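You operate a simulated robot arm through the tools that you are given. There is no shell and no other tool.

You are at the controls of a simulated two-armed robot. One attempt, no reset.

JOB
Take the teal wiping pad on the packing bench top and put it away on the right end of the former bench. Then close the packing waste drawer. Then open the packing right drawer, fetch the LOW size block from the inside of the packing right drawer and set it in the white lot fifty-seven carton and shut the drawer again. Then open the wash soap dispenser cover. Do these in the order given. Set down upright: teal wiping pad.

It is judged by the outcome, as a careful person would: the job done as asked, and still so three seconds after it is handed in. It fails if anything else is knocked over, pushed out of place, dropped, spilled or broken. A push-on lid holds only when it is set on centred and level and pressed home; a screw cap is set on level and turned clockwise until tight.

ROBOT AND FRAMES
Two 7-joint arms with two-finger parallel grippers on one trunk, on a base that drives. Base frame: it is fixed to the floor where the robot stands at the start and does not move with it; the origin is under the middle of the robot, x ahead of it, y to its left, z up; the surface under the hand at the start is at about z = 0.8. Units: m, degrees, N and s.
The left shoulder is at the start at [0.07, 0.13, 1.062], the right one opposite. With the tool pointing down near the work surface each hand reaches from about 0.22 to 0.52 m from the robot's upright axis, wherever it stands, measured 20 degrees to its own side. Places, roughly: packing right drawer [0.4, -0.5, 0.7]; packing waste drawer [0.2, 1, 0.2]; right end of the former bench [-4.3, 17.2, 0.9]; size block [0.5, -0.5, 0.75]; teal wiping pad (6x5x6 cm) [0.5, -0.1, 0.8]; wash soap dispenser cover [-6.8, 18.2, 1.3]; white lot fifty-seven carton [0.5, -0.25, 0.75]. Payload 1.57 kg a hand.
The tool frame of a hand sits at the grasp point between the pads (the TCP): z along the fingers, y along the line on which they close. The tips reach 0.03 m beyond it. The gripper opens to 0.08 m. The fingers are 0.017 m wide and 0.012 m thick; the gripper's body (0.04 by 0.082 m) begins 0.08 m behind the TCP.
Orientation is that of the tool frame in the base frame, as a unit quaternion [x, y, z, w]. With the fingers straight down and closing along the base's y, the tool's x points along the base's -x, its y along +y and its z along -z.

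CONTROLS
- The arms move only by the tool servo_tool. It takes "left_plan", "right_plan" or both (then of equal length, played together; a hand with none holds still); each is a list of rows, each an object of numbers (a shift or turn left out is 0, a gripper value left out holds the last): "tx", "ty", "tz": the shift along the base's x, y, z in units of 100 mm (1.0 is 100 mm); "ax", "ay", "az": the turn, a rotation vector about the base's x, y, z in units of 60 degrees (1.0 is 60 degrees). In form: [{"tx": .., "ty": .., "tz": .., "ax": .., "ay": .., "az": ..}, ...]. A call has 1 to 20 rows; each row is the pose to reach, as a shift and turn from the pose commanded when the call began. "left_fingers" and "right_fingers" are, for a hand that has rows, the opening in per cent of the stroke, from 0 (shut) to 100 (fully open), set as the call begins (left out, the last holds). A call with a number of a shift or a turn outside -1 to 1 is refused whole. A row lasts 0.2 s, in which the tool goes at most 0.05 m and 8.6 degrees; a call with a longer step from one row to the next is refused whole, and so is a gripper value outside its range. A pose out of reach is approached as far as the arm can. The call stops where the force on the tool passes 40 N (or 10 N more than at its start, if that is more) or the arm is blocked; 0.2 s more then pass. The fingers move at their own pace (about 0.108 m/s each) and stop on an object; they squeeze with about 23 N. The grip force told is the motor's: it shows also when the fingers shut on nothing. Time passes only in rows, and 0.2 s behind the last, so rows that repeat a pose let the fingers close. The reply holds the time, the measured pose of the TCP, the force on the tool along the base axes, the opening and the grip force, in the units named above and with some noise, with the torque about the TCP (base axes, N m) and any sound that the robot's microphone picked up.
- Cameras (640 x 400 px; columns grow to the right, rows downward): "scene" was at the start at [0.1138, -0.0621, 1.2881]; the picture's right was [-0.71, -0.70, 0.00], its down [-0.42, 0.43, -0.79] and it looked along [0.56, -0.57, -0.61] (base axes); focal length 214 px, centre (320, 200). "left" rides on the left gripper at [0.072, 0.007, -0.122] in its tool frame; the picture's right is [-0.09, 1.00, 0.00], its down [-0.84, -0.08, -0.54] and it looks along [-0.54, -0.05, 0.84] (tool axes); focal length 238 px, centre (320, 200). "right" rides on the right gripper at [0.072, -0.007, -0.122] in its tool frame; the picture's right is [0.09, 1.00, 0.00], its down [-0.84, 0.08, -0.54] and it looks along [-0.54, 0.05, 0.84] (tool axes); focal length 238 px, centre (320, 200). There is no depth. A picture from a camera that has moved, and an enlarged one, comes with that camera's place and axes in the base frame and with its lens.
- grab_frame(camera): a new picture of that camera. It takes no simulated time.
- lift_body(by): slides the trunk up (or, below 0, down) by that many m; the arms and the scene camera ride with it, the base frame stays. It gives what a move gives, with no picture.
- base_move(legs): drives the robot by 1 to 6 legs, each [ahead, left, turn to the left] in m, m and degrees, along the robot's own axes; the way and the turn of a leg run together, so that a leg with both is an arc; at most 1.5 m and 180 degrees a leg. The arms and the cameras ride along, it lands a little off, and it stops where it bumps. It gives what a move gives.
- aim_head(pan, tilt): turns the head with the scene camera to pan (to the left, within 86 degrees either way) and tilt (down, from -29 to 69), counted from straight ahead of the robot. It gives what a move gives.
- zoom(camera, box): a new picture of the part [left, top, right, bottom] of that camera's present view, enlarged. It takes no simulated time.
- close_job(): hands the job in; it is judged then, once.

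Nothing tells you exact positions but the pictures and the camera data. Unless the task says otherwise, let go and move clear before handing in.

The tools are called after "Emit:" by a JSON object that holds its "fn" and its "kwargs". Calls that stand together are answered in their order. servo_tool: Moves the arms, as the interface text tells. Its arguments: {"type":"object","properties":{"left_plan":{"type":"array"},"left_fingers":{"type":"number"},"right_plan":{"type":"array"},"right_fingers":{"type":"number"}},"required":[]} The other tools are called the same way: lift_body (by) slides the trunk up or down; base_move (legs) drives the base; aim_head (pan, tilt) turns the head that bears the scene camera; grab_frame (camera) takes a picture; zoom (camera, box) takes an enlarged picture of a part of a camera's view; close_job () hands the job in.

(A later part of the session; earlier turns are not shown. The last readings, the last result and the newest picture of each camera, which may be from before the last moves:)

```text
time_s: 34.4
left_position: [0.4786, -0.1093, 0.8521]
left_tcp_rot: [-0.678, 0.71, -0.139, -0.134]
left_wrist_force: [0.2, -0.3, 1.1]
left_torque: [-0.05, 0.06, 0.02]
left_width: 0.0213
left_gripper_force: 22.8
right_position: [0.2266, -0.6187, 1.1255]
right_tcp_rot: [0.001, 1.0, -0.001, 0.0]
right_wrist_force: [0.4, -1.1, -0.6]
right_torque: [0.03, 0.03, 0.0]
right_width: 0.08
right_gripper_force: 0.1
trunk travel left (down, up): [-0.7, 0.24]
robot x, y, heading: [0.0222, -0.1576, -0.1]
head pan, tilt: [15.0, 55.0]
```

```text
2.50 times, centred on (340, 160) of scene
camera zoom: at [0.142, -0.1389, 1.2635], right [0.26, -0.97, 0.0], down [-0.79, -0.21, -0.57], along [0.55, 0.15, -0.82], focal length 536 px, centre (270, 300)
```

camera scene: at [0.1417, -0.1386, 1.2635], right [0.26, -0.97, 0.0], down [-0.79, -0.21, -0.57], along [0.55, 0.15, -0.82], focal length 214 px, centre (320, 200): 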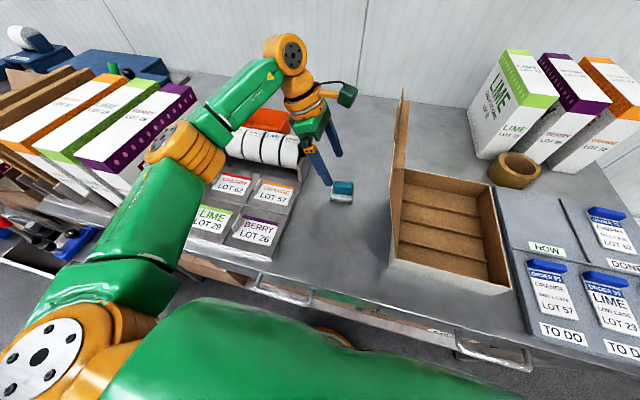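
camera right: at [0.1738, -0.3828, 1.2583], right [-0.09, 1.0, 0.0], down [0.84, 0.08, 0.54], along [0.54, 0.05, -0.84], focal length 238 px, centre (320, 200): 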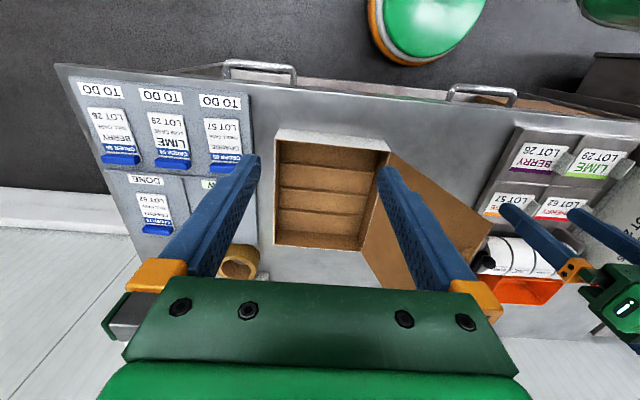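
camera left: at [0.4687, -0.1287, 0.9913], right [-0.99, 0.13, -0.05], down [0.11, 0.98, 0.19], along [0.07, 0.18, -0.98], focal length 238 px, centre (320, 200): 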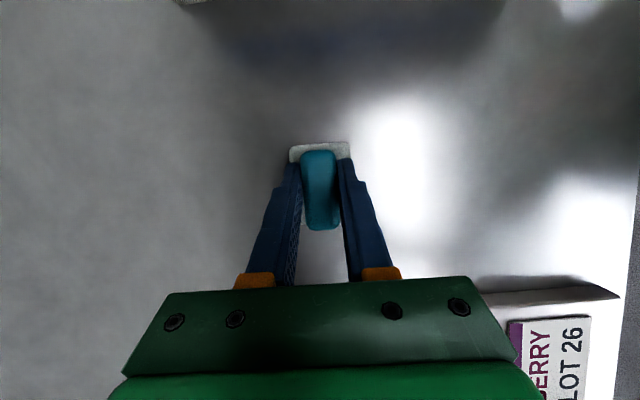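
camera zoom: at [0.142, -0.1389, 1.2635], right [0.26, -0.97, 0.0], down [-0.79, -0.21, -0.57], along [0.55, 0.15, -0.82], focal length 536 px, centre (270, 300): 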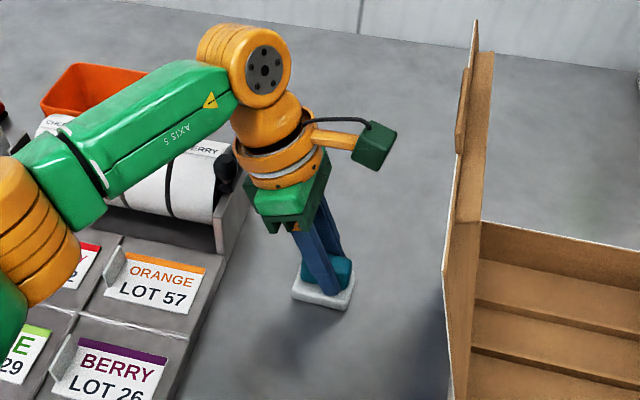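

Gripped at 2.1 cm. I'll lift up and check.

Emit:
{"fn": "servo_tool", "kwargs": {"left_plan": [{"tz": 0.2}, {"tz": 0.5, "ty": 0.1}, {"tz": 0.9, "ty": 0.2, "tx": -0.1}, {"tz": 1.0, "ty": 0.2, "tx": -0.4}, {"tz": 1.0, "ty": 0.2, "tx": -0.8}, {"tz": 1.0, "ty": 0.2, "tx": -1.0}, {"tz": 1.0, "ty": 0.2, "tx": -1.0}]}}

Emit:
{"fn": "grab_frame", "kwargs": {"camera": "left"}}

Emit:
{"fn": "grab_frame", "kwargs": {"camera": "scene"}}

```text
time_s: 36.0
left_position: [0.3794, -0.0883, 0.9504]
left_tcp_rot: [-0.678, 0.709, -0.139, -0.134]
left_wrist_force: [-1.0, -0.1, -0.5]
left_torque: [0.0, 0.0, -0.02]
left_width: 0.0
left_gripper_force: 21.2
right_position: [0.2269, -0.6199, 1.1256]
right_tcp_rot: [0.0, 1.0, 0.001, 0.0]
right_wrist_force: [0.6, -0.6, 0.7]
right_torque: [0.0, -0.03, -0.04]
right_width: 0.08
right_gripper_force: 0.0
trunk travel left (down, up): [-0.7, 0.24]
robot x, y, heading: [0.0175, -0.1573, -0.2]
head pan, tilt: [15.0, 55.0]
```

```text
taken
camera left: at [0.3694, -0.108, 1.0911], right [-0.99, 0.13, -0.05], down [0.11, 0.98, 0.19], along [0.07, 0.18, -0.98], focal length 238 px, centre (320, 200)
```

left: 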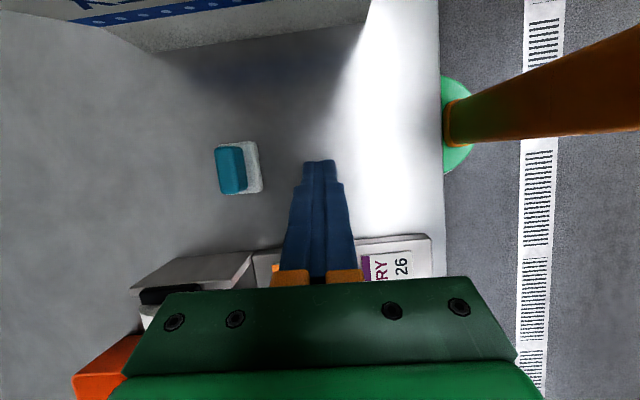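

```text
taken
camera scene: at [0.1427, -0.139, 1.2634], right [0.26, -0.97, 0.0], down [-0.79, -0.21, -0.57], along [0.55, 0.15, -0.82], focal length 214 px, centre (320, 200)
```

scene: 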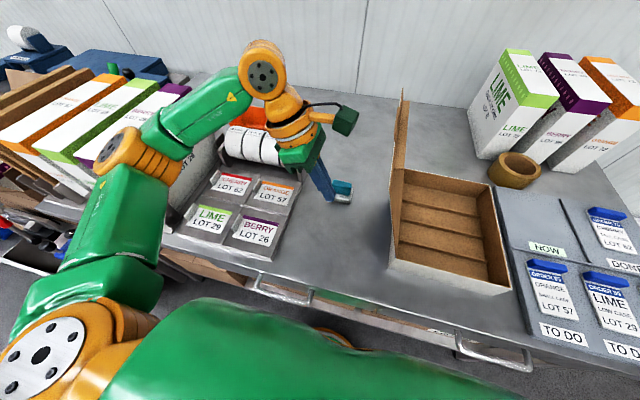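

The fingers slipped off the rounded top because I gripped too high; the pad is still standing in place. I'll go back about 14 mm lower.

Emit:
{"fn": "servo_tool", "kwargs": {"left_plan": [{"tx": 0.4, "ty": 0.1}, {"tx": 0.8, "ty": 0.13}, {"tx": 1.0, "ty": 0.13}, {"tx": 1.0, "ty": 0.13, "tz": -0.3}, {"tx": 1.0, "ty": 0.0, "tz": -0.6}, {"tx": 1.0, "ty": -0.19, "tz": -0.9}, {"tx": 1.0, "ty": -0.19, "tz": -1.0}, {"tx": 1.0, "ty": -0.19, "tz": -1.0}], "left_fingers": 100}}

Emit:
{"fn": "grab_frame", "kwargs": {"camera": "left"}}

```text
time_s: 37.8
left_position: [0.4796, -0.1076, 0.8504]
left_tcp_rot: [-0.678, 0.709, -0.139, -0.133]
left_wrist_force: [-0.1, 0.5, 1.0]
left_torque: [0.02, 0.02, 0.0]
left_width: 0.0802
left_gripper_force: 0.0
right_position: [0.2268, -0.6186, 1.1248]
right_tcp_rot: [0.001, 1.0, 0.0, 0.0]
right_wrist_force: [0.2, 0.5, 0.0]
right_torque: [0.0, 0.0, 0.02]
right_width: 0.0801
right_gripper_force: 0.1
trunk travel left (down, up): [-0.7, 0.24]
robot x, y, heading: [0.0212, -0.156, -0.2]
head pan, tilt: [15.0, 55.0]
```

```text
taken
camera left: at [0.4699, -0.128, 0.9904], right [-0.99, 0.13, -0.05], down [0.12, 0.98, 0.19], along [0.07, 0.18, -0.98], focal length 238 px, centre (320, 200)
```

left: 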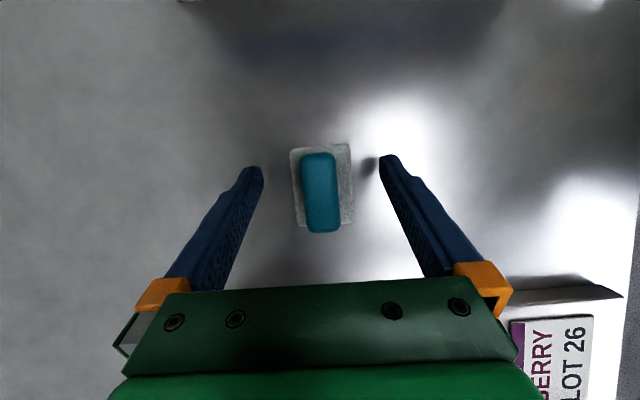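

Emit:
{"fn": "servo_tool", "kwargs": {"left_plan": [{"tz": -0.05}, {"tz": -0.1}, {"tz": -0.14}, {"tz": -0.14}]}}

Emit:
{"fn": "servo_tool", "kwargs": {"left_plan": [{}, {}, {}, {}], "left_fingers": 0}}

Emit:
{"fn": "grab_frame", "kwargs": {"camera": "left"}}

Emit:
{"fn": "zoom", "kwargs": {"camera": "scene", "box": [280, 120, 400, 216]}}

```text
time_s: 38.8
left_position: [0.4784, -0.1072, 0.8376]
left_tcp_rot: [-0.678, 0.709, -0.138, -0.134]
left_wrist_force: [-0.3, 0.3, -0.2]
left_torque: [0.03, 0.01, -0.01]
left_width: 0.0799
left_gripper_force: 0.0
right_position: [0.227, -0.6204, 1.1243]
right_tcp_rot: [0.0, 1.0, 0.0, 0.0]
right_wrist_force: [0.9, 0.1, 0.7]
right_torque: [-0.02, -0.01, 0.01]
right_width: 0.0801
right_gripper_force: 0.1
trunk travel left (down, up): [-0.7, 0.24]
robot x, y, heading: [0.0228, -0.1571, -0.0]
head pan, tilt: [15.0, 55.0]
```

```text
time_s: 39.8
left_position: [0.4783, -0.1074, 0.837]
left_tcp_rot: [-0.678, 0.709, -0.139, -0.133]
left_wrist_force: [-0.1, 0.9, 0.7]
left_torque: [0.02, -0.01, -0.03]
left_width: 0.044
left_gripper_force: 22.7
right_position: [0.2273, -0.6204, 1.1258]
right_tcp_rot: [0.001, 1.0, 0.0, 0.0]
right_wrist_force: [0.1, -0.2, 0.1]
right_torque: [-0.02, 0.0, -0.01]
right_width: 0.0803
right_gripper_force: 0.1
trunk travel left (down, up): [-0.7, 0.24]
robot x, y, heading: [0.0221, -0.1578, -0.2]
head pan, tilt: [15.0, 55.0]
```

```text
taken
camera left: at [0.4695, -0.1278, 0.9766], right [-0.99, 0.13, -0.05], down [0.11, 0.98, 0.19], along [0.07, 0.18, -0.98], focal length 238 px, centre (320, 200)
```

left: 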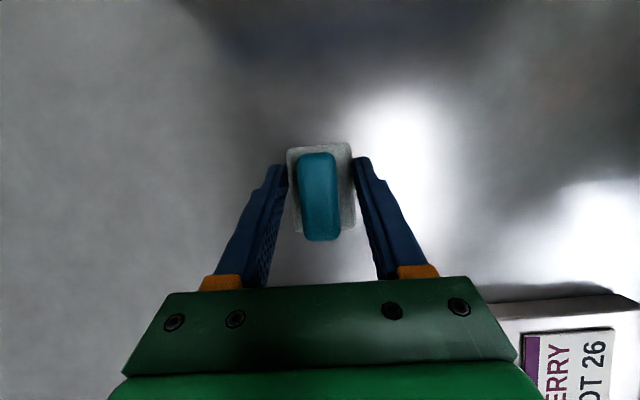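

```text
4.17 times, centred on (340, 168) of scene
camera zoom: at [0.1425, -0.1389, 1.2634], right [0.26, -0.97, 0.0], down [-0.79, -0.21, -0.57], along [0.55, 0.15, -0.82], focal length 894 px, centre (237, 333)
```

zoom: 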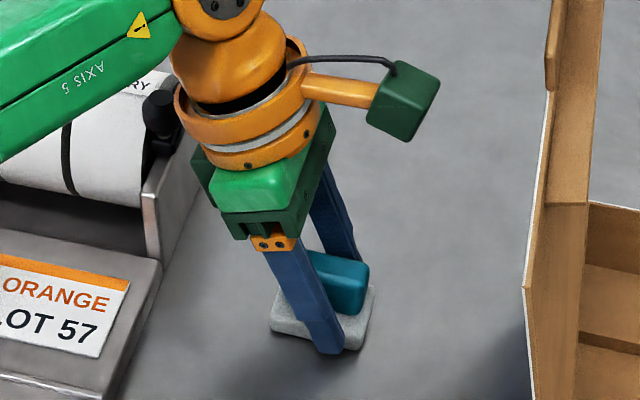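

The fingers now hold the white base at 4.4 cm. I'll lift a little, slowly, and check it holds.

Emit:
{"fn": "servo_tool", "kwargs": {"left_plan": [{"tz": 0.03}, {"tz": 0.06}, {"tz": 0.1}, {"tz": 0.15}, {"tz": 0.15}]}}

Emit:
{"fn": "grab_frame", "kwargs": {"camera": "left"}}

Emit:
{"fn": "zoom", "kwargs": {"camera": "scene", "box": [280, 120, 400, 216]}}

```text
time_s: 41.0
left_position: [0.4791, -0.1069, 0.852]
left_tcp_rot: [-0.678, 0.709, -0.138, -0.133]
left_wrist_force: [0.6, -0.5, -0.6]
left_torque: [0.01, -0.01, -0.01]
left_width: 0.0443
left_gripper_force: 22.3
right_position: [0.228, -0.6186, 1.1255]
right_tcp_rot: [0.0, 1.0, 0.0, 0.001]
right_wrist_force: [-0.3, -0.4, -0.3]
right_torque: [-0.01, -0.04, 0.0]
right_width: 0.0802
right_gripper_force: 0.1
trunk travel left (down, up): [-0.7, 0.24]
robot x, y, heading: [0.0179, -0.1578, -0.7]
head pan, tilt: [15.0, 55.0]
```

```text
taken
camera left: at [0.469, -0.1278, 0.9915], right [-0.99, 0.13, -0.05], down [0.11, 0.98, 0.19], along [0.07, 0.18, -0.98], focal length 238 px, centre (320, 200)
```

left: 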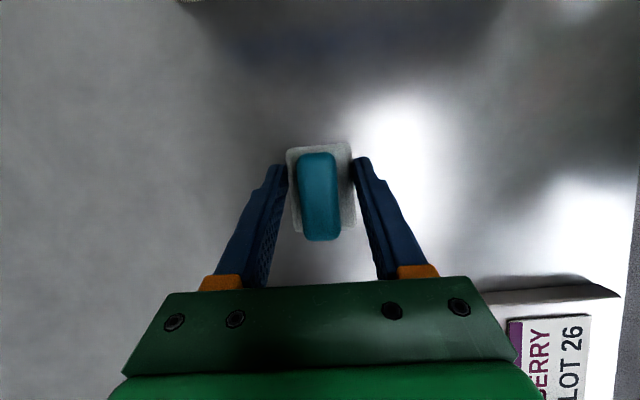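

```text
4.17 times, centred on (340, 168) of scene
camera zoom: at [0.1425, -0.1389, 1.2634], right [0.26, -0.97, 0.0], down [-0.79, -0.21, -0.57], along [0.55, 0.15, -0.82], focal length 894 px, centre (237, 333)
```

zoom: 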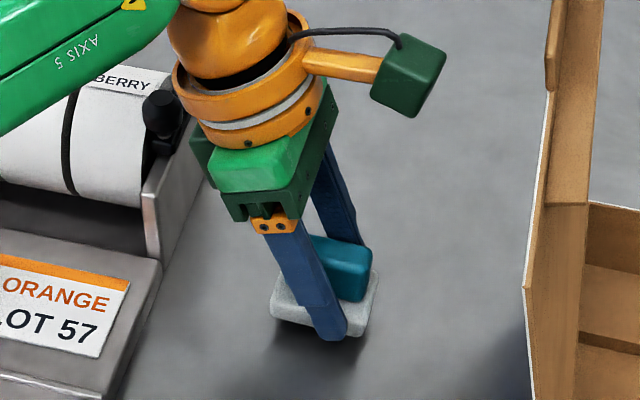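

It's held. I'll lift on up and draw back for driving.

Emit:
{"fn": "servo_tool", "kwargs": {"left_plan": [{"tz": 0.2}, {"tz": 0.5, "ty": 0.1}, {"tz": 0.8, "ty": 0.2}, {"tz": 1.0, "ty": 0.3, "tx": -0.2}, {"tz": 1.0, "ty": 0.3, "tx": -0.5}, {"tz": 1.0, "ty": 0.3, "tx": -0.8}, {"tz": 1.0, "ty": 0.3, "tx": -1.0}, {"tz": 1.0, "ty": 0.3, "tx": -1.0}]}}

Emit:
{"fn": "servo_tool", "kwargs": {"left_plan": [{"tz": 0.2, "tx": -0.3}, {"tz": 0.5, "tx": -0.6}, {"tz": 0.6, "tx": -0.9, "ty": 0.2}, {"tz": 0.6, "tx": -1.0, "ty": 0.3}, {"tz": 0.6, "tx": -1.0, "ty": 0.3}]}}

Emit:
{"fn": "grab_frame", "kwargs": {"camera": "left"}}

Emit:
{"fn": "grab_frame", "kwargs": {"camera": "scene"}}

```text
time_s: 42.8
left_position: [0.3779, -0.0772, 0.9519]
left_tcp_rot: [-0.679, 0.709, -0.14, -0.134]
left_wrist_force: [-0.3, 0.4, 0.2]
left_torque: [-0.01, 0.0, 0.0]
left_width: 0.0441
left_gripper_force: 22.9
right_position: [0.2272, -0.6186, 1.125]
right_tcp_rot: [0.001, 1.0, 0.0, -0.001]
right_wrist_force: [0.2, -0.4, -0.4]
right_torque: [-0.01, -0.05, 0.01]
right_width: 0.0798
right_gripper_force: 0.2
trunk travel left (down, up): [-0.7, 0.24]
robot x, y, heading: [0.0173, -0.1548, -0.2]
head pan, tilt: [15.0, 55.0]
```

```text
time_s: 44.0
left_position: [0.2792, -0.0477, 1.0122]
left_tcp_rot: [-0.678, 0.709, -0.139, -0.134]
left_wrist_force: [0.7, 0.0, -0.7]
left_torque: [0.03, -0.02, -0.02]
left_width: 0.0439
left_gripper_force: 22.7
right_position: [0.2269, -0.6205, 1.125]
right_tcp_rot: [0.002, 1.0, 0.001, 0.0]
right_wrist_force: [0.0, 0.2, 0.0]
right_torque: [0.01, -0.01, -0.02]
right_width: 0.08
right_gripper_force: 0.0
trunk travel left (down, up): [-0.7, 0.24]
robot x, y, heading: [0.0201, -0.1607, -0.4]
head pan, tilt: [15.0, 55.0]
```

```text
taken
camera left: at [0.2694, -0.0676, 1.1521], right [-0.99, 0.13, -0.05], down [0.11, 0.98, 0.19], along [0.07, 0.18, -0.98], focal length 238 px, centre (320, 200)
```

left: 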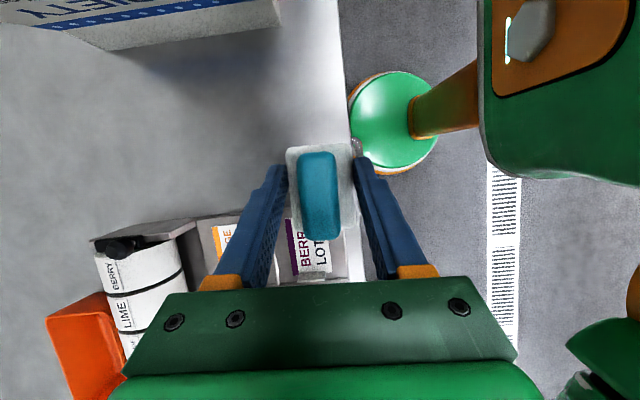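

```text
taken
camera scene: at [0.1427, -0.1393, 1.2634], right [0.26, -0.97, 0.0], down [-0.79, -0.21, -0.57], along [0.55, 0.15, -0.82], focal length 214 px, centre (320, 200)
```

scene: 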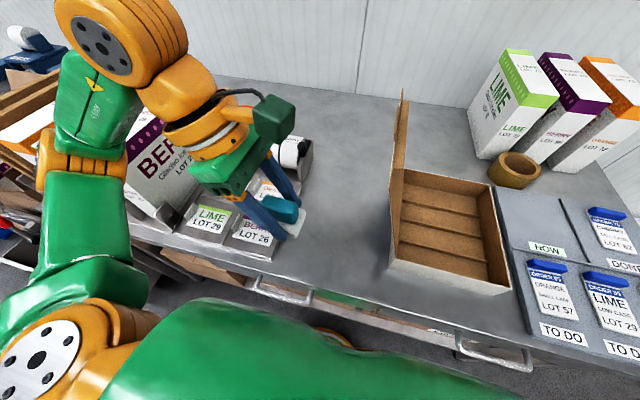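

Pad is held. I'll back off from the bench, turn left and look down the aisle.

Emit:
{"fn": "base_move", "kwargs": {"legs": [[-0.8, 0, 0], [0, 0, 90]]}}

Emit:
{"fn": "aim_head", "kwargs": {"pan": 0, "tilt": 8}}

Emit:
{"fn": "grab_frame", "kwargs": {"camera": "scene"}}

Emit:
{"fn": "aim_head", "kwargs": {"pan": 30, "tilt": 10}}

Emit:
{"fn": "grab_frame", "kwargs": {"camera": "scene"}}

Emit:
{"fn": "aim_head", "kwargs": {"pan": -45, "tilt": 40}}

Emit:
{"fn": "grab_frame", "kwargs": {"camera": "scene"}}

```text
time_s: 52.2
left_position: [-0.8995, 0.1005, 1.0122]
left_tcp_rot: [0.981, -0.018, 0.193, -0.005]
left_wrist_force: [0.4, -0.1, -0.8]
left_torque: [0.0, 0.01, 0.01]
left_width: 0.044
left_gripper_force: 23.3
right_position: [-0.3276, 0.0527, 1.125]
right_tcp_rot: [0.709, -0.705, 0.0, 0.0]
right_wrist_force: [0.1, 0.0, 0.3]
right_torque: [0.01, -0.02, 0.0]
right_width: 0.0801
right_gripper_force: 0.1
trunk travel left (down, up): [-0.7, 0.24]
robot x, y, heading: [-0.7907, -0.1601, 90.1]
head pan, tilt: [15.0, 55.0]
```

```text
time_s: 53.3
left_position: [-0.9008, 0.1006, 1.0123]
left_tcp_rot: [0.981, -0.017, 0.192, -0.004]
left_wrist_force: [0.4, 0.4, -0.5]
left_torque: [-0.02, -0.01, 0.06]
left_width: 0.0442
left_gripper_force: 23.6
right_position: [-0.3266, 0.0532, 1.1258]
right_tcp_rot: [0.709, -0.706, 0.001, 0.0]
right_wrist_force: [0.5, 0.0, -0.2]
right_torque: [0.0, -0.03, 0.01]
right_width: 0.0801
right_gripper_force: 0.1
trunk travel left (down, up): [-0.7, 0.24]
robot x, y, heading: [-0.7871, -0.1581, 90.3]
head pan, tilt: [0.0, 8.0]
```

```text
taken
camera scene: at [-0.7857, -0.015, 1.335], right [1.0, 0.0, 0.0], down [0.0, -0.14, -0.99], along [0.0, 0.99, -0.14], focal length 214 px, centre (320, 200)
```

scene: 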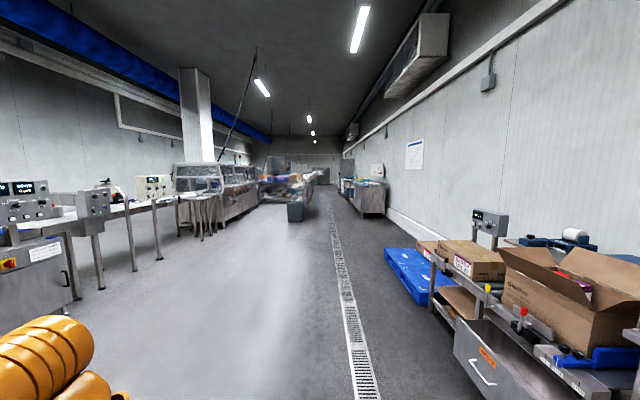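

```text
time_s: 54.3
left_position: [-0.9, 0.0998, 1.0127]
left_tcp_rot: [0.981, -0.017, 0.192, -0.006]
left_wrist_force: [0.7, 0.2, -0.5]
left_torque: [0.0, 0.0, 0.01]
left_width: 0.0441
left_gripper_force: 22.7
right_position: [-0.3273, 0.0547, 1.1253]
right_tcp_rot: [0.709, -0.705, 0.0, 0.0]
right_wrist_force: [-0.5, 0.4, -0.1]
right_torque: [0.01, 0.01, -0.01]
right_width: 0.08
right_gripper_force: 0.1
trunk travel left (down, up): [-0.7, 0.24]
robot x, y, heading: [-0.7891, -0.1621, 90.3]
head pan, tilt: [30.0, 10.0]
```

```text
taken
camera scene: at [-0.8319, -0.0273, 1.3318], right [0.86, 0.5, 0.0], down [0.09, -0.15, -0.98], along [-0.5, 0.85, -0.17], focal length 214 px, centre (320, 200)
```

scene: 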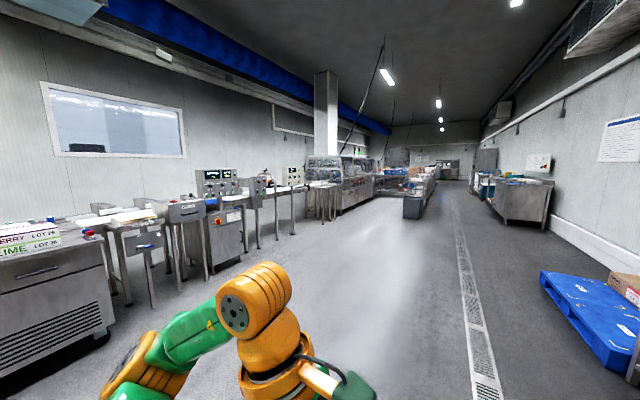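

```text
time_s: 55.7
left_position: [-0.9009, 0.1014, 1.0117]
left_tcp_rot: [0.981, -0.018, 0.193, -0.005]
left_wrist_force: [-0.2, 0.3, 0.0]
left_torque: [0.02, 0.03, -0.02]
left_width: 0.0444
left_gripper_force: 23.3
right_position: [-0.3269, 0.0539, 1.1243]
right_tcp_rot: [0.708, -0.706, 0.0, -0.001]
right_wrist_force: [0.0, -0.1, -0.3]
right_torque: [0.02, 0.01, 0.0]
right_width: 0.0798
right_gripper_force: 0.1
trunk travel left (down, up): [-0.7, 0.24]
robot x, y, heading: [-0.7861, -0.155, 90.4]
head pan, tilt: [-45.0, 40.0]
```

```text
taken
camera scene: at [-0.7255, -0.0472, 1.2842], right [0.71, -0.7, 0.0], down [-0.45, -0.46, -0.77], along [0.54, 0.54, -0.64], focal length 214 px, centre (320, 200)
```

scene: 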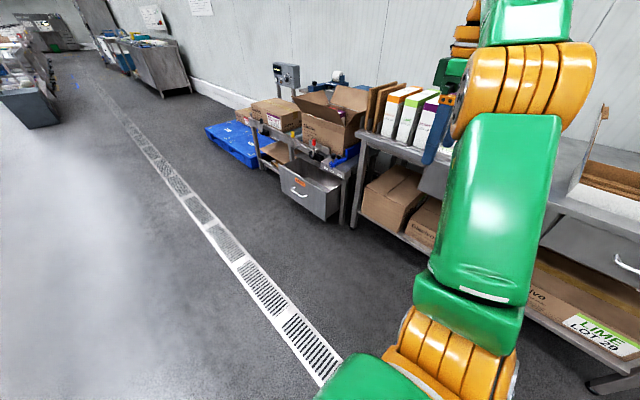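

The waste drawer cart is seen open on the right. I'll drive up the aisle along x≈-0.5 in stages.

Emit:
{"fn": "base_move", "kwargs": {"legs": [[1.5, -0.28, 0], [1.5, 0, 0], [0.9, 0, 0]]}}

Emit:
{"fn": "aim_head", "kwargs": {"pan": 0, "tilt": 15}}

Emit:
{"fn": "grab_frame", "kwargs": {"camera": "scene"}}

Emit:
{"fn": "grab_frame", "kwargs": {"camera": "left"}}

```text
refused: leg 1 is longer than a leg can be; nothing moved
```

```text
time_s: 56.9
left_position: [-0.9002, 0.1015, 1.0131]
left_tcp_rot: [0.981, -0.018, 0.193, -0.005]
left_wrist_force: [0.0, 0.1, -0.9]
left_torque: [-0.01, 0.01, 0.01]
left_width: 0.0439
left_gripper_force: 23.2
right_position: [-0.3276, 0.0536, 1.126]
right_tcp_rot: [0.708, -0.706, 0.0, 0.0]
right_wrist_force: [0.0, -1.3, -0.4]
right_torque: [0.02, 0.01, 0.03]
right_width: 0.0799
right_gripper_force: 0.0
trunk travel left (down, up): [-0.7, 0.24]
robot x, y, heading: [-0.7863, -0.1567, 90.1]
head pan, tilt: [0.0, 15.0]
```

```text
taken
camera scene: at [-0.7855, -0.0143, 1.3237], right [1.0, 0.0, 0.0], down [0.0, -0.26, -0.97], along [0.0, 0.97, -0.26], focal length 214 px, centre (320, 200)
```

scene: 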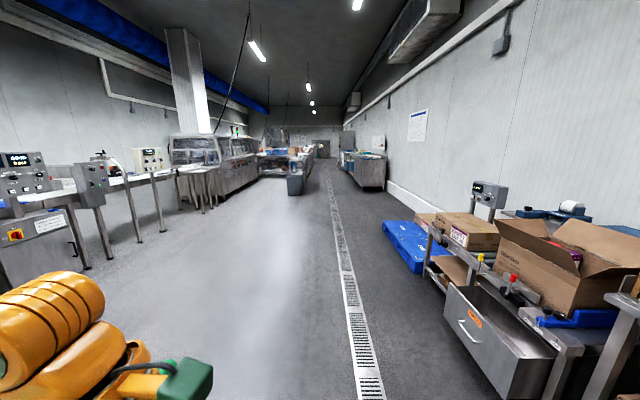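

```text
taken
camera left: at [-0.8796, 0.0914, 1.1522], right [-0.12, -0.99, -0.05], down [-0.98, 0.11, 0.19], along [-0.18, 0.07, -0.98], focal length 238 px, centre (320, 200)
```

left: 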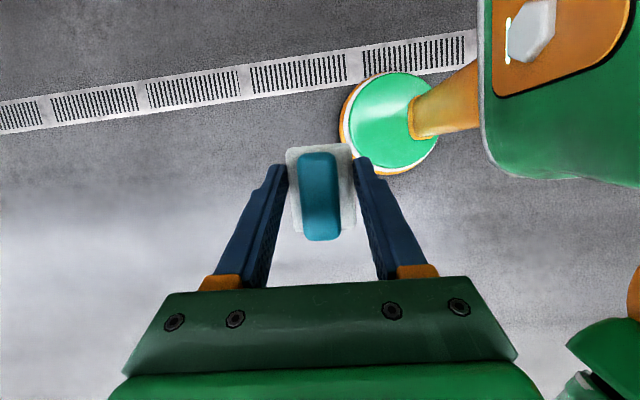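

Emit:
{"fn": "base_move", "kwargs": {"legs": [[1.2, -0.25, 0], [1.5, 0, 0], [1.2, 0, 0]]}}

Emit:
{"fn": "grab_frame", "kwargs": {"camera": "scene"}}

Emit:
{"fn": "grab_frame", "kwargs": {"camera": "left"}}

```text
time_s: 75.9
left_position: [-0.6579, 4.0228, 1.0127]
left_tcp_rot: [0.981, -0.025, 0.193, -0.003]
left_wrist_force: [0.5, 0.5, -1.2]
left_torque: [0.04, 0.02, 0.0]
left_width: 0.0442
left_gripper_force: 23.3
right_position: [-0.0863, 3.9675, 1.1253]
right_tcp_rot: [-0.704, 0.71, 0.0, 0.001]
right_wrist_force: [0.6, 0.4, 0.3]
right_torque: [0.03, 0.02, 0.03]
right_width: 0.0799
right_gripper_force: 0.1
trunk travel left (down, up): [-0.7, 0.24]
robot x, y, heading: [-0.5518, 3.7662, 89.2]
head pan, tilt: [0.0, 15.0]
```

```text
taken
camera scene: at [-0.5457, 3.9064, 1.3237], right [1.0, -0.01, 0.0], down [0.0, -0.26, -0.97], along [0.01, 0.97, -0.26], focal length 214 px, centre (320, 200)
```

scene: 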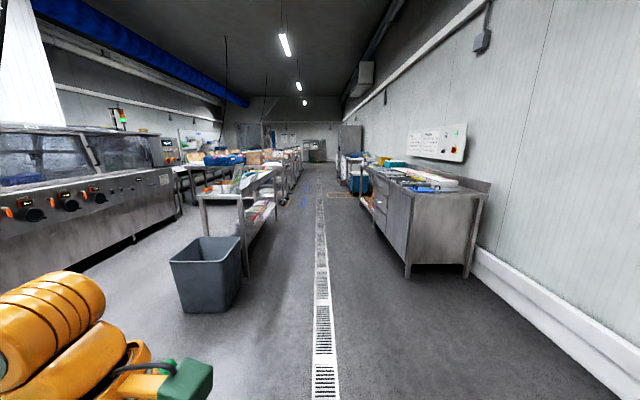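

```text
taken
camera left: at [-0.6382, 4.0134, 1.1523], right [-0.13, -0.99, -0.05], down [-0.97, 0.12, 0.19], along [-0.18, 0.08, -0.98], focal length 238 px, centre (320, 200)
```

left: 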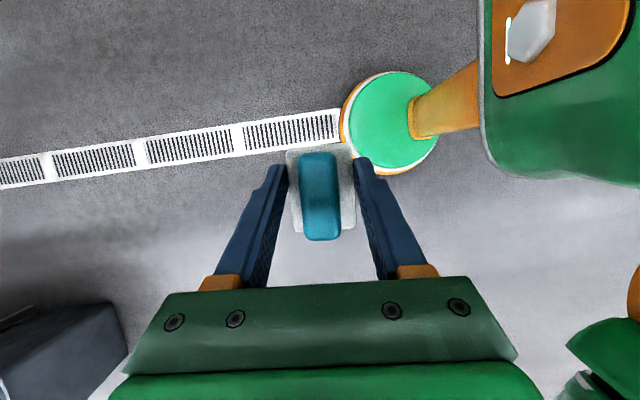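

Emit:
{"fn": "base_move", "kwargs": {"legs": [[1.4, -0.06, 0.8], [1.4, 0, 0], [1.4, 0, 0]]}}

Emit:
{"fn": "grab_frame", "kwargs": {"camera": "scene"}}

```text
time_s: 96.1
left_position: [-0.5822, 8.2401, 1.0128]
left_tcp_rot: [0.981, -0.023, 0.192, -0.004]
left_wrist_force: [-0.3, 0.5, 0.1]
left_torque: [0.01, 0.0, -0.02]
left_width: 0.044
left_gripper_force: 22.8
right_position: [-0.01, 8.1862, 1.1249]
right_tcp_rot: [-0.705, 0.709, -0.001, 0.0]
right_wrist_force: [0.7, -0.1, -0.5]
right_torque: [0.02, 0.03, 0.0]
right_width: 0.0799
right_gripper_force: 0.2
trunk travel left (down, up): [-0.7, 0.24]
robot x, y, heading: [-0.4758, 7.9831, 89.7]
head pan, tilt: [0.0, 15.0]
```

```text
taken
camera scene: at [-0.4689, 8.1231, 1.3237], right [1.0, -0.01, 0.0], down [0.0, -0.26, -0.97], along [0.01, 0.97, -0.26], focal length 214 px, centre (320, 200)
```

scene: 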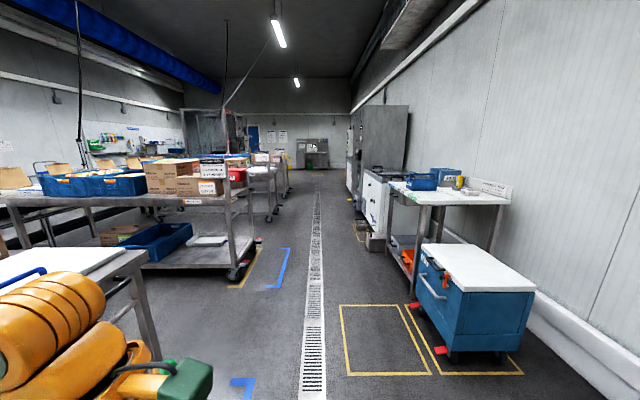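

Emit:
{"fn": "base_move", "kwargs": {"legs": [[1.3, 0.1, 0.3], [1.3, 0, 0]]}}

Emit:
{"fn": "grab_frame", "kwargs": {"camera": "scene"}}

```text
time_s: 108.7
left_position: [-0.6515, 10.8346, 1.013]
left_tcp_rot: [0.981, -0.034, 0.192, -0.002]
left_wrist_force: [0.7, -0.5, -0.7]
left_torque: [-0.01, 0.0, 0.03]
left_width: 0.0441
left_gripper_force: 23.0
right_position: [-0.0809, 10.769, 1.1257]
right_tcp_rot: [-0.696, 0.718, -0.001, 0.0]
right_wrist_force: [0.4, 0.2, -1.7]
right_torque: [0.02, -0.01, 0.02]
right_width: 0.0801
right_gripper_force: 0.0
trunk travel left (down, up): [-0.7, 0.24]
robot x, y, heading: [-0.5502, 10.5719, 88.5]
head pan, tilt: [0.0, 15.0]
```

```text
taken
camera scene: at [-0.5418, 10.7157, 1.3237], right [1.0, -0.03, 0.0], down [-0.01, -0.26, -0.97], along [0.03, 0.97, -0.26], focal length 214 px, centre (320, 200)
```

scene: 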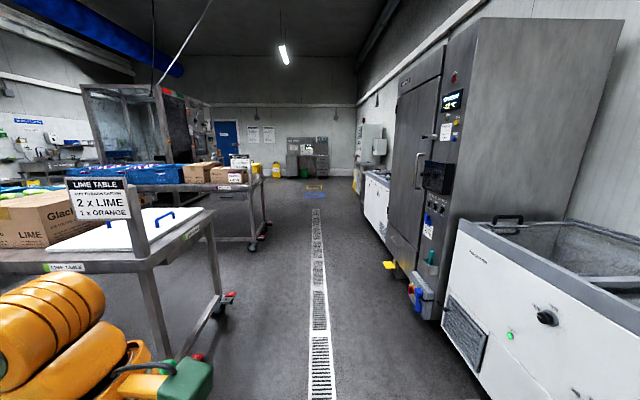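

Emit:
{"fn": "base_move", "kwargs": {"legs": [[1.3, -0.02, 1.5], [1.3, 0, 0]]}}

Emit:
{"fn": "grab_frame", "kwargs": {"camera": "scene"}}

Emit:
{"fn": "aim_head", "kwargs": {"pan": 45, "tilt": 12}}

Emit:
{"fn": "grab_frame", "kwargs": {"camera": "scene"}}

```text
time_s: 121.4
left_position: [-0.6198, 13.4287, 1.0132]
left_tcp_rot: [0.981, -0.024, 0.192, -0.004]
left_wrist_force: [0.3, 0.2, -0.7]
left_torque: [-0.02, -0.04, -0.02]
left_width: 0.0438
left_gripper_force: 23.6
right_position: [-0.0486, 13.3746, 1.1252]
right_tcp_rot: [-0.705, 0.71, -0.001, 0.001]
right_wrist_force: [0.0, -1.1, 0.2]
right_torque: [0.03, -0.02, 0.02]
right_width: 0.08
right_gripper_force: 0.0
trunk travel left (down, up): [-0.7, 0.24]
robot x, y, heading: [-0.5112, 13.1659, 89.5]
head pan, tilt: [0.0, 15.0]
```

```text
taken
camera scene: at [-0.5078, 13.3119, 1.3237], right [1.0, -0.01, 0.0], down [0.0, -0.26, -0.97], along [0.01, 0.97, -0.26], focal length 214 px, centre (320, 200)
```

scene: 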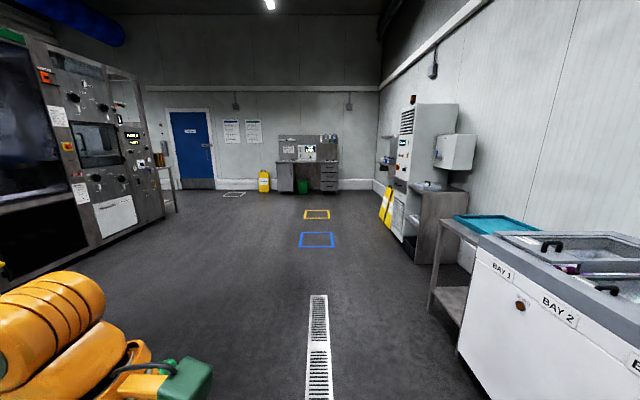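

```text
time_s: 122.5
left_position: [-0.6207, 13.4278, 1.0132]
left_tcp_rot: [0.981, -0.024, 0.192, -0.004]
left_wrist_force: [0.3, -0.2, -0.8]
left_torque: [0.0, 0.01, 0.0]
left_width: 0.0438
left_gripper_force: 22.9
right_position: [-0.0493, 13.3752, 1.1247]
right_tcp_rot: [-0.705, 0.709, -0.001, 0.001]
right_wrist_force: [0.0, -0.2, 0.8]
right_torque: [0.02, 0.0, -0.02]
right_width: 0.0801
right_gripper_force: 0.0
trunk travel left (down, up): [-0.7, 0.24]
robot x, y, heading: [-0.5105, 13.1673, 89.4]
head pan, tilt: [45.0, 12.0]
```

```text
taken
camera scene: at [-0.5739, 13.2853, 1.3286], right [0.71, 0.7, 0.0], down [0.15, -0.15, -0.98], along [-0.69, 0.7, -0.21], focal length 214 px, centre (320, 200)
```

scene: 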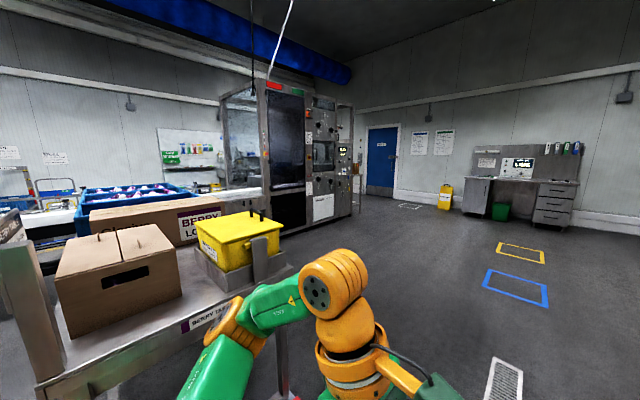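

Emit:
{"fn": "base_move", "kwargs": {"legs": [[1.4, 0, 0], [1.2, 0, 0], [0, 0, 45]]}}

Emit:
{"fn": "aim_head", "kwargs": {"pan": 0, "tilt": 15}}

Emit:
{"fn": "grab_frame", "kwargs": {"camera": "scene"}}

Emit:
{"fn": "aim_head", "kwargs": {"pan": 45, "tilt": 15}}

Emit:
{"fn": "grab_frame", "kwargs": {"camera": "scene"}}

```text
time_s: 137.2
left_position: [-0.7377, 15.8753, 1.0129]
left_tcp_rot: [0.915, 0.354, 0.176, -0.077]
left_wrist_force: [0.7, -0.4, -0.3]
left_torque: [-0.01, -0.02, 0.01]
left_width: 0.0439
left_gripper_force: 22.9
right_position: [-0.2961, 16.2426, 1.1246]
right_tcp_rot: [0.923, -0.385, 0.001, -0.001]
right_wrist_force: [-0.5, 0.0, 0.5]
right_torque: [0.01, 0.0, -0.02]
right_width: 0.0797
right_gripper_force: 0.1
trunk travel left (down, up): [-0.7, 0.24]
robot x, y, heading: [-0.4795, 15.7677, 134.6]
head pan, tilt: [45.0, 12.0]
```

```text
time_s: 138.4
left_position: [-0.7379, 15.8753, 1.013]
left_tcp_rot: [0.915, 0.354, 0.176, -0.077]
left_wrist_force: [-0.7, 0.4, -0.9]
left_torque: [0.0, 0.0, 0.01]
left_width: 0.0442
left_gripper_force: 23.4
right_position: [-0.2969, 16.2423, 1.1249]
right_tcp_rot: [0.923, -0.385, 0.0, 0.0]
right_wrist_force: [-0.4, -0.3, -0.3]
right_torque: [-0.01, 0.03, 0.0]
right_width: 0.0802
right_gripper_force: 0.0
trunk travel left (down, up): [-0.7, 0.24]
robot x, y, heading: [-0.4765, 15.7713, 134.7]
head pan, tilt: [0.0, 15.0]
```

```text
taken
camera scene: at [-0.5754, 15.8711, 1.3237], right [0.71, 0.7, 0.0], down [0.18, -0.18, -0.97], along [-0.68, 0.69, -0.26], focal length 214 px, centre (320, 200)
```

scene: 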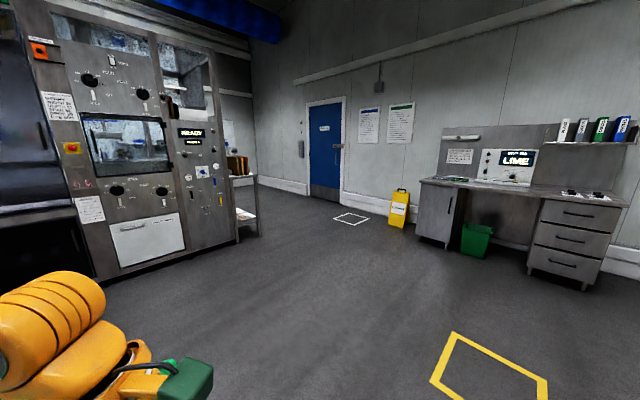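

```text
time_s: 139.5
left_position: [-0.7381, 15.8748, 1.0125]
left_tcp_rot: [0.916, 0.354, 0.175, -0.077]
left_wrist_force: [0.2, -0.4, 0.3]
left_torque: [0.0, 0.0, -0.03]
left_width: 0.0442
left_gripper_force: 23.0
right_position: [-0.2962, 16.2433, 1.1252]
right_tcp_rot: [0.923, -0.385, 0.001, 0.0]
right_wrist_force: [-0.5, 0.7, 0.3]
right_torque: [0.01, 0.02, 0.01]
right_width: 0.0798
right_gripper_force: 0.0
trunk travel left (down, up): [-0.7, 0.24]
robot x, y, heading: [-0.4744, 15.767, 135.0]
head pan, tilt: [45.0, 15.0]
```

```text
taken
camera scene: at [-0.6031, 15.8055, 1.3237], right [0.01, 1.0, 0.0], down [0.26, 0.0, -0.97], along [-0.97, 0.01, -0.26], focal length 214 px, centre (320, 200)
```

scene: 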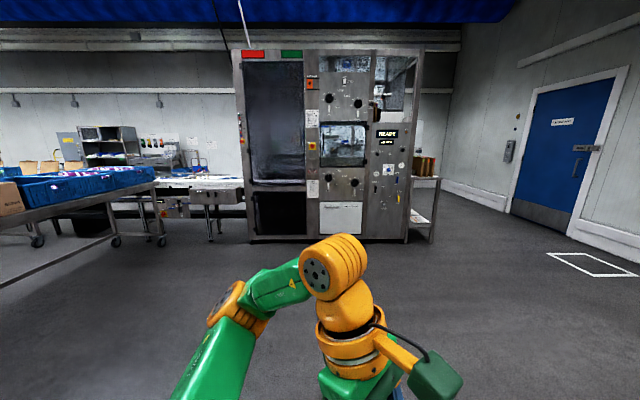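

The former bench is just past the machine's right side. I'll drive diagonally forward and look.

Emit:
{"fn": "base_move", "kwargs": {"legs": [[1.3, 0, 0], [1.3, 0, 0]]}}

Emit:
{"fn": "aim_head", "kwargs": {"pan": 20, "tilt": 15}}

Emit:
{"fn": "grab_frame", "kwargs": {"camera": "scene"}}

```text
time_s: 152.1
left_position: [-2.5713, 17.7164, 1.0132]
left_tcp_rot: [0.915, 0.355, 0.176, -0.077]
left_wrist_force: [-0.4, -0.3, -1.0]
left_torque: [0.01, 0.0, -0.01]
left_width: 0.0442
left_gripper_force: 22.9
right_position: [-2.1292, 18.0848, 1.1251]
right_tcp_rot: [0.923, -0.384, 0.0, -0.001]
right_wrist_force: [-0.3, -0.6, 0.4]
right_torque: [-0.02, 0.0, 0.01]
right_width: 0.0801
right_gripper_force: 0.0
trunk travel left (down, up): [-0.7, 0.24]
robot x, y, heading: [-2.314, 17.6104, 134.7]
head pan, tilt: [45.0, 15.0]
```

```text
time_s: 153.0
left_position: [-2.5709, 17.7169, 1.0133]
left_tcp_rot: [0.915, 0.355, 0.175, -0.077]
left_wrist_force: [0.0, -0.5, -0.2]
left_torque: [0.0, 0.03, 0.01]
left_width: 0.0441
left_gripper_force: 23.1
right_position: [-2.1303, 18.0849, 1.1266]
right_tcp_rot: [0.923, -0.384, 0.0, 0.0]
right_wrist_force: [0.9, 0.1, -0.2]
right_torque: [-0.02, 0.05, -0.01]
right_width: 0.0798
right_gripper_force: 0.0
trunk travel left (down, up): [-0.7, 0.24]
robot x, y, heading: [-2.3084, 17.6125, 134.8]
head pan, tilt: [20.0, 15.0]
```

```text
taken
camera scene: at [-2.4272, 17.6859, 1.3237], right [0.43, 0.9, 0.0], down [0.23, -0.11, -0.97], along [-0.87, 0.41, -0.26], focal length 214 px, centre (320, 200)
```

scene: 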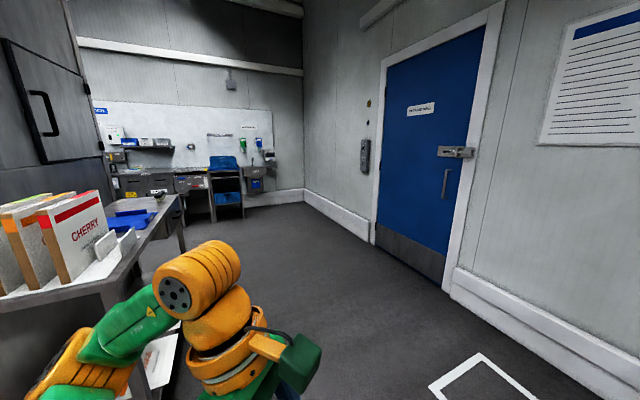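

Emit:
{"fn": "base_move", "kwargs": {"legs": [[1.0, 0, 0], [0, 0, 45], [1.2, 0, 0], [0, 0, 90]]}}

Emit:
{"fn": "aim_head", "kwargs": {"pan": 0, "tilt": 40}}

Emit:
{"fn": "grab_frame", "kwargs": {"camera": "scene"}}

Emit:
{"fn": "aim_head", "kwargs": {"pan": -60, "tilt": 15}}

Emit:
{"fn": "grab_frame", "kwargs": {"camera": "scene"}}

```text
time_s: 169.8
left_position: [-4.1048, 18.0777, 1.0135]
left_tcp_rot: [0.028, 0.981, -0.002, -0.192]
left_wrist_force: [-0.5, -0.5, -0.4]
left_torque: [0.01, -0.03, 0.0]
left_width: 0.044
left_gripper_force: 22.5
right_position: [-4.6777, 18.1366, 1.1252]
right_tcp_rot: [0.713, 0.701, -0.001, 0.0]
right_wrist_force: [0.1, -1.1, 0.7]
right_torque: [-0.02, 0.01, 0.02]
right_width: 0.08
right_gripper_force: 0.1
trunk travel left (down, up): [-0.7, 0.24]
robot x, y, heading: [-4.2116, 18.3395, -91.0]
head pan, tilt: [20.0, 15.0]
```

```text
time_s: 170.7
left_position: [-4.1056, 18.0783, 1.012]
left_tcp_rot: [0.028, 0.981, -0.003, -0.192]
left_wrist_force: [-0.6, -0.1, -1.3]
left_torque: [0.01, 0.03, 0.01]
left_width: 0.0443
left_gripper_force: 23.3
right_position: [-4.6779, 18.137, 1.1258]
right_tcp_rot: [0.712, 0.702, -0.001, -0.001]
right_wrist_force: [0.2, 0.3, -0.4]
right_torque: [-0.01, 0.02, -0.03]
right_width: 0.0802
right_gripper_force: 0.1
trunk travel left (down, up): [-0.7, 0.24]
robot x, y, heading: [-4.2125, 18.3374, -90.8]
head pan, tilt: [0.0, 40.0]
```

```text
taken
camera scene: at [-4.2111, 18.2041, 1.2842], right [-1.0, 0.02, 0.0], down [0.01, 0.64, -0.77], along [-0.01, -0.77, -0.64], focal length 214 px, centre (320, 200)
```

scene: 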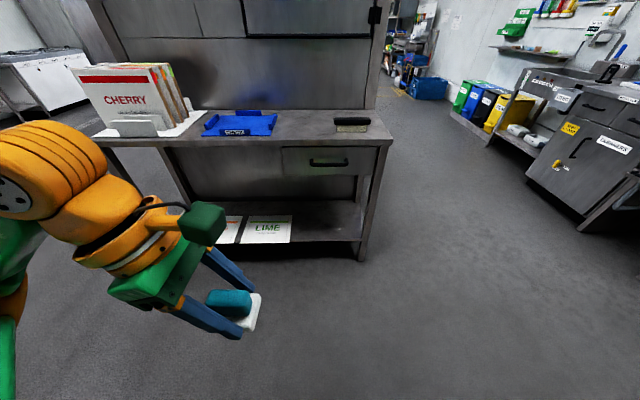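

```text
time_s: 171.9
left_position: [-4.1046, 18.0784, 1.0125]
left_tcp_rot: [0.028, 0.981, -0.003, -0.192]
left_wrist_force: [0.0, -0.6, -0.3]
left_torque: [0.03, 0.0, 0.01]
left_width: 0.0439
left_gripper_force: 23.3
right_position: [-4.6762, 18.1369, 1.1259]
right_tcp_rot: [0.712, 0.702, -0.001, -0.001]
right_wrist_force: [-0.6, -0.8, 0.4]
right_torque: [0.02, 0.01, 0.04]
right_width: 0.08
right_gripper_force: 0.0
trunk travel left (down, up): [-0.7, 0.24]
robot x, y, heading: [-4.2108, 18.3414, -90.8]
head pan, tilt: [-60.0, 15.0]
```

```text
taken
camera scene: at [-4.2914, 18.2435, 1.3237], right [-0.49, 0.87, 0.0], down [0.23, 0.13, -0.97], along [-0.84, -0.47, -0.26], focal length 214 px, centre (320, 200)
```

scene: 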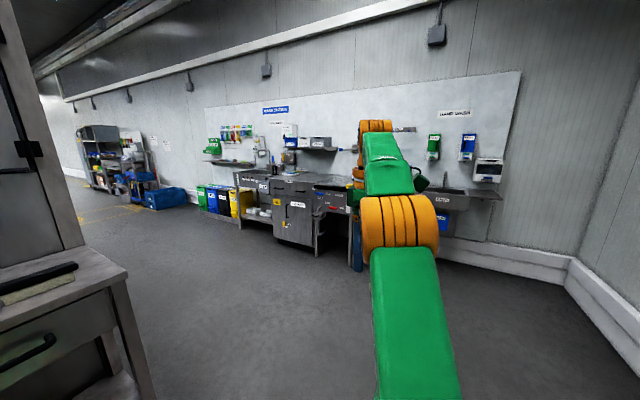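

The bench's right end has a dark brush and free space in front of it. I'll zoom in for exact placing before approaching.

Emit:
{"fn": "lift_body", "kwargs": {"by": 0.1}}

Emit:
{"fn": "aim_head", "kwargs": {"pan": 0, "tilt": 40}}

Emit:
{"fn": "base_move", "kwargs": {"legs": [[0.25, -0.18, 0.9]]}}

Emit:
{"fn": "grab_frame", "kwargs": {"camera": "scene"}}

Emit:
{"fn": "zoom", "kwargs": {"camera": "scene", "box": [180, 80, 420, 240]}}

```text
time_s: 173.3
left_position: [-4.1058, 18.0782, 1.1126]
left_tcp_rot: [0.028, 0.981, -0.003, -0.192]
left_wrist_force: [-0.8, 0.0, -0.5]
left_torque: [0.02, 0.01, -0.02]
left_width: 0.044
left_gripper_force: 23.4
right_position: [-4.6763, 18.1363, 1.2243]
right_tcp_rot: [0.713, 0.701, 0.0, -0.001]
right_wrist_force: [0.3, -0.4, -0.3]
right_torque: [0.01, -0.01, 0.02]
right_width: 0.0801
right_gripper_force: 0.1
trunk travel left (down, up): [-0.8, 0.14]
robot x, y, heading: [-4.211, 18.3389, -90.8]
head pan, tilt: [-60.0, 15.0]
```

```text
time_s: 174.6
left_position: [-4.1055, 18.0781, 1.1114]
left_tcp_rot: [0.027, 0.981, -0.003, -0.193]
left_wrist_force: [-0.5, 0.2, -0.5]
left_torque: [0.0, 0.01, -0.03]
left_width: 0.0441
left_gripper_force: 23.1
right_position: [-4.6773, 18.1378, 1.2246]
right_tcp_rot: [0.713, 0.701, -0.002, -0.001]
right_wrist_force: [-0.5, 0.1, 0.3]
right_torque: [0.01, -0.01, -0.01]
right_width: 0.08
right_gripper_force: 0.0
trunk travel left (down, up): [-0.8, 0.14]
robot x, y, heading: [-4.2144, 18.3395, -91.0]
head pan, tilt: [0.0, 40.0]
```

```text
time_s: 176.7
left_position: [-4.2799, 17.8321, 1.1123]
left_tcp_rot: [0.023, 0.981, -0.005, -0.193]
left_wrist_force: [-0.2, 0.8, -1.0]
left_torque: [-0.06, 0.02, 0.01]
left_width: 0.044
left_gripper_force: 23.2
right_position: [-4.8524, 17.8856, 1.2251]
right_tcp_rot: [0.709, 0.706, -0.001, -0.001]
right_wrist_force: [0.0, 0.5, 0.4]
right_torque: [0.01, 0.01, 0.01]
right_width: 0.0798
right_gripper_force: 0.0
trunk travel left (down, up): [-0.8, 0.14]
robot x, y, heading: [-4.3884, 18.0883, -90.3]
head pan, tilt: [0.0, 40.0]
```

```text
taken
camera scene: at [-4.3872, 17.9575, 1.3844], right [-1.0, 0.0, 0.0], down [0.0, 0.64, -0.77], along [0.0, -0.77, -0.64], focal length 214 px, centre (320, 200)
```

scene: 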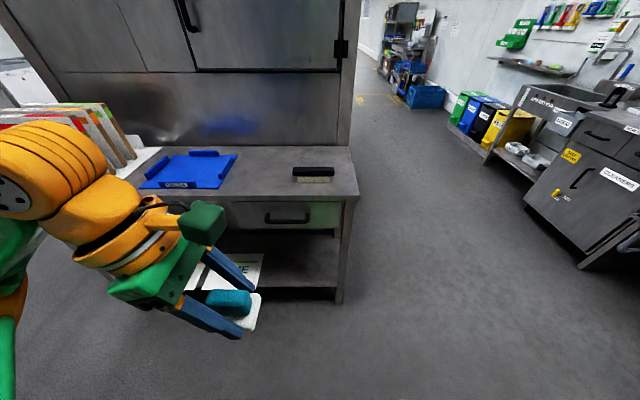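

```text
2.50 times, centred on (300, 160) of scene
camera zoom: at [-4.3872, 17.9575, 1.3844], right [-1.0, 0.0, 0.0], down [0.0, 0.64, -0.77], along [0.0, -0.77, -0.64], focal length 536 px, centre (370, 300)
```

zoom: 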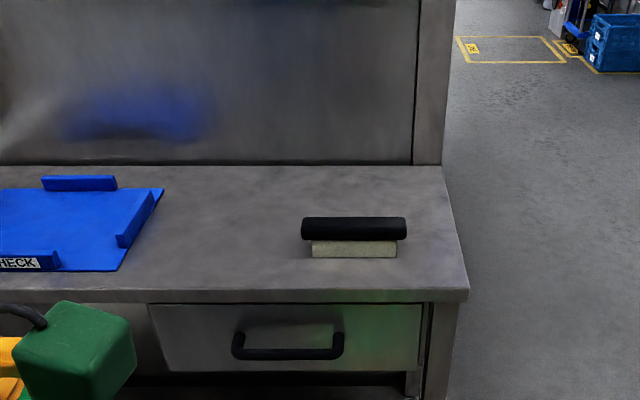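

I'll set the pad just left of the brush at about (-4.22, 17.25). Driving in now.

Emit:
{"fn": "base_move", "kwargs": {"legs": [[0.36, 0.06, 0.3]]}}

Emit:
{"fn": "grab_frame", "kwargs": {"camera": "scene"}}

Emit:
{"fn": "grab_frame", "kwargs": {"camera": "left"}}

```text
time_s: 179.0
left_position: [-4.2205, 17.4753, 1.1136]
left_tcp_rot: [0.021, 0.981, -0.004, -0.192]
left_wrist_force: [0.1, -0.3, 0.4]
left_torque: [0.0, 0.0, -0.01]
left_width: 0.0439
left_gripper_force: 22.7
right_position: [-4.7942, 17.5264, 1.2259]
right_tcp_rot: [0.707, 0.707, -0.002, 0.0]
right_wrist_force: [-0.3, -0.1, 0.6]
right_torque: [0.05, 0.01, 0.0]
right_width: 0.0798
right_gripper_force: 0.0
trunk travel left (down, up): [-0.8, 0.14]
robot x, y, heading: [-4.3324, 17.7393, -89.8]
head pan, tilt: [0.0, 40.0]
```

```text
taken
camera scene: at [-4.3292, 17.6011, 1.3844], right [-1.0, 0.0, 0.0], down [0.0, 0.64, -0.77], along [0.0, -0.77, -0.64], focal length 214 px, centre (320, 200)
```

scene: 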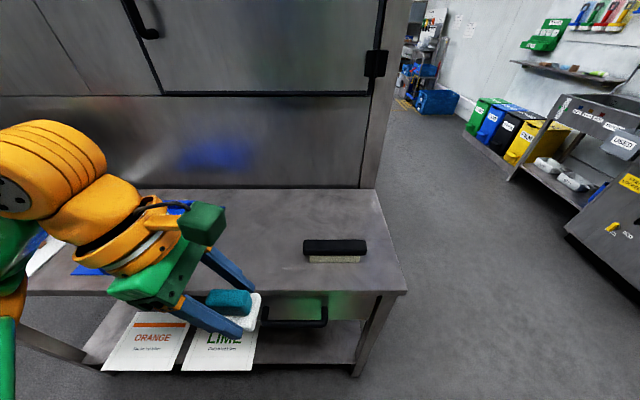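

```text
taken
camera left: at [-4.2416, 17.4864, 1.2526], right [0.12, 0.99, -0.05], down [0.98, -0.11, 0.19], along [0.18, -0.08, -0.98], focal length 238 px, centre (320, 200)
```

left: 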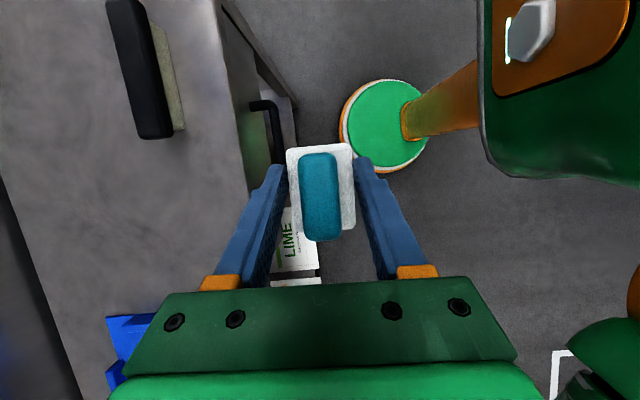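

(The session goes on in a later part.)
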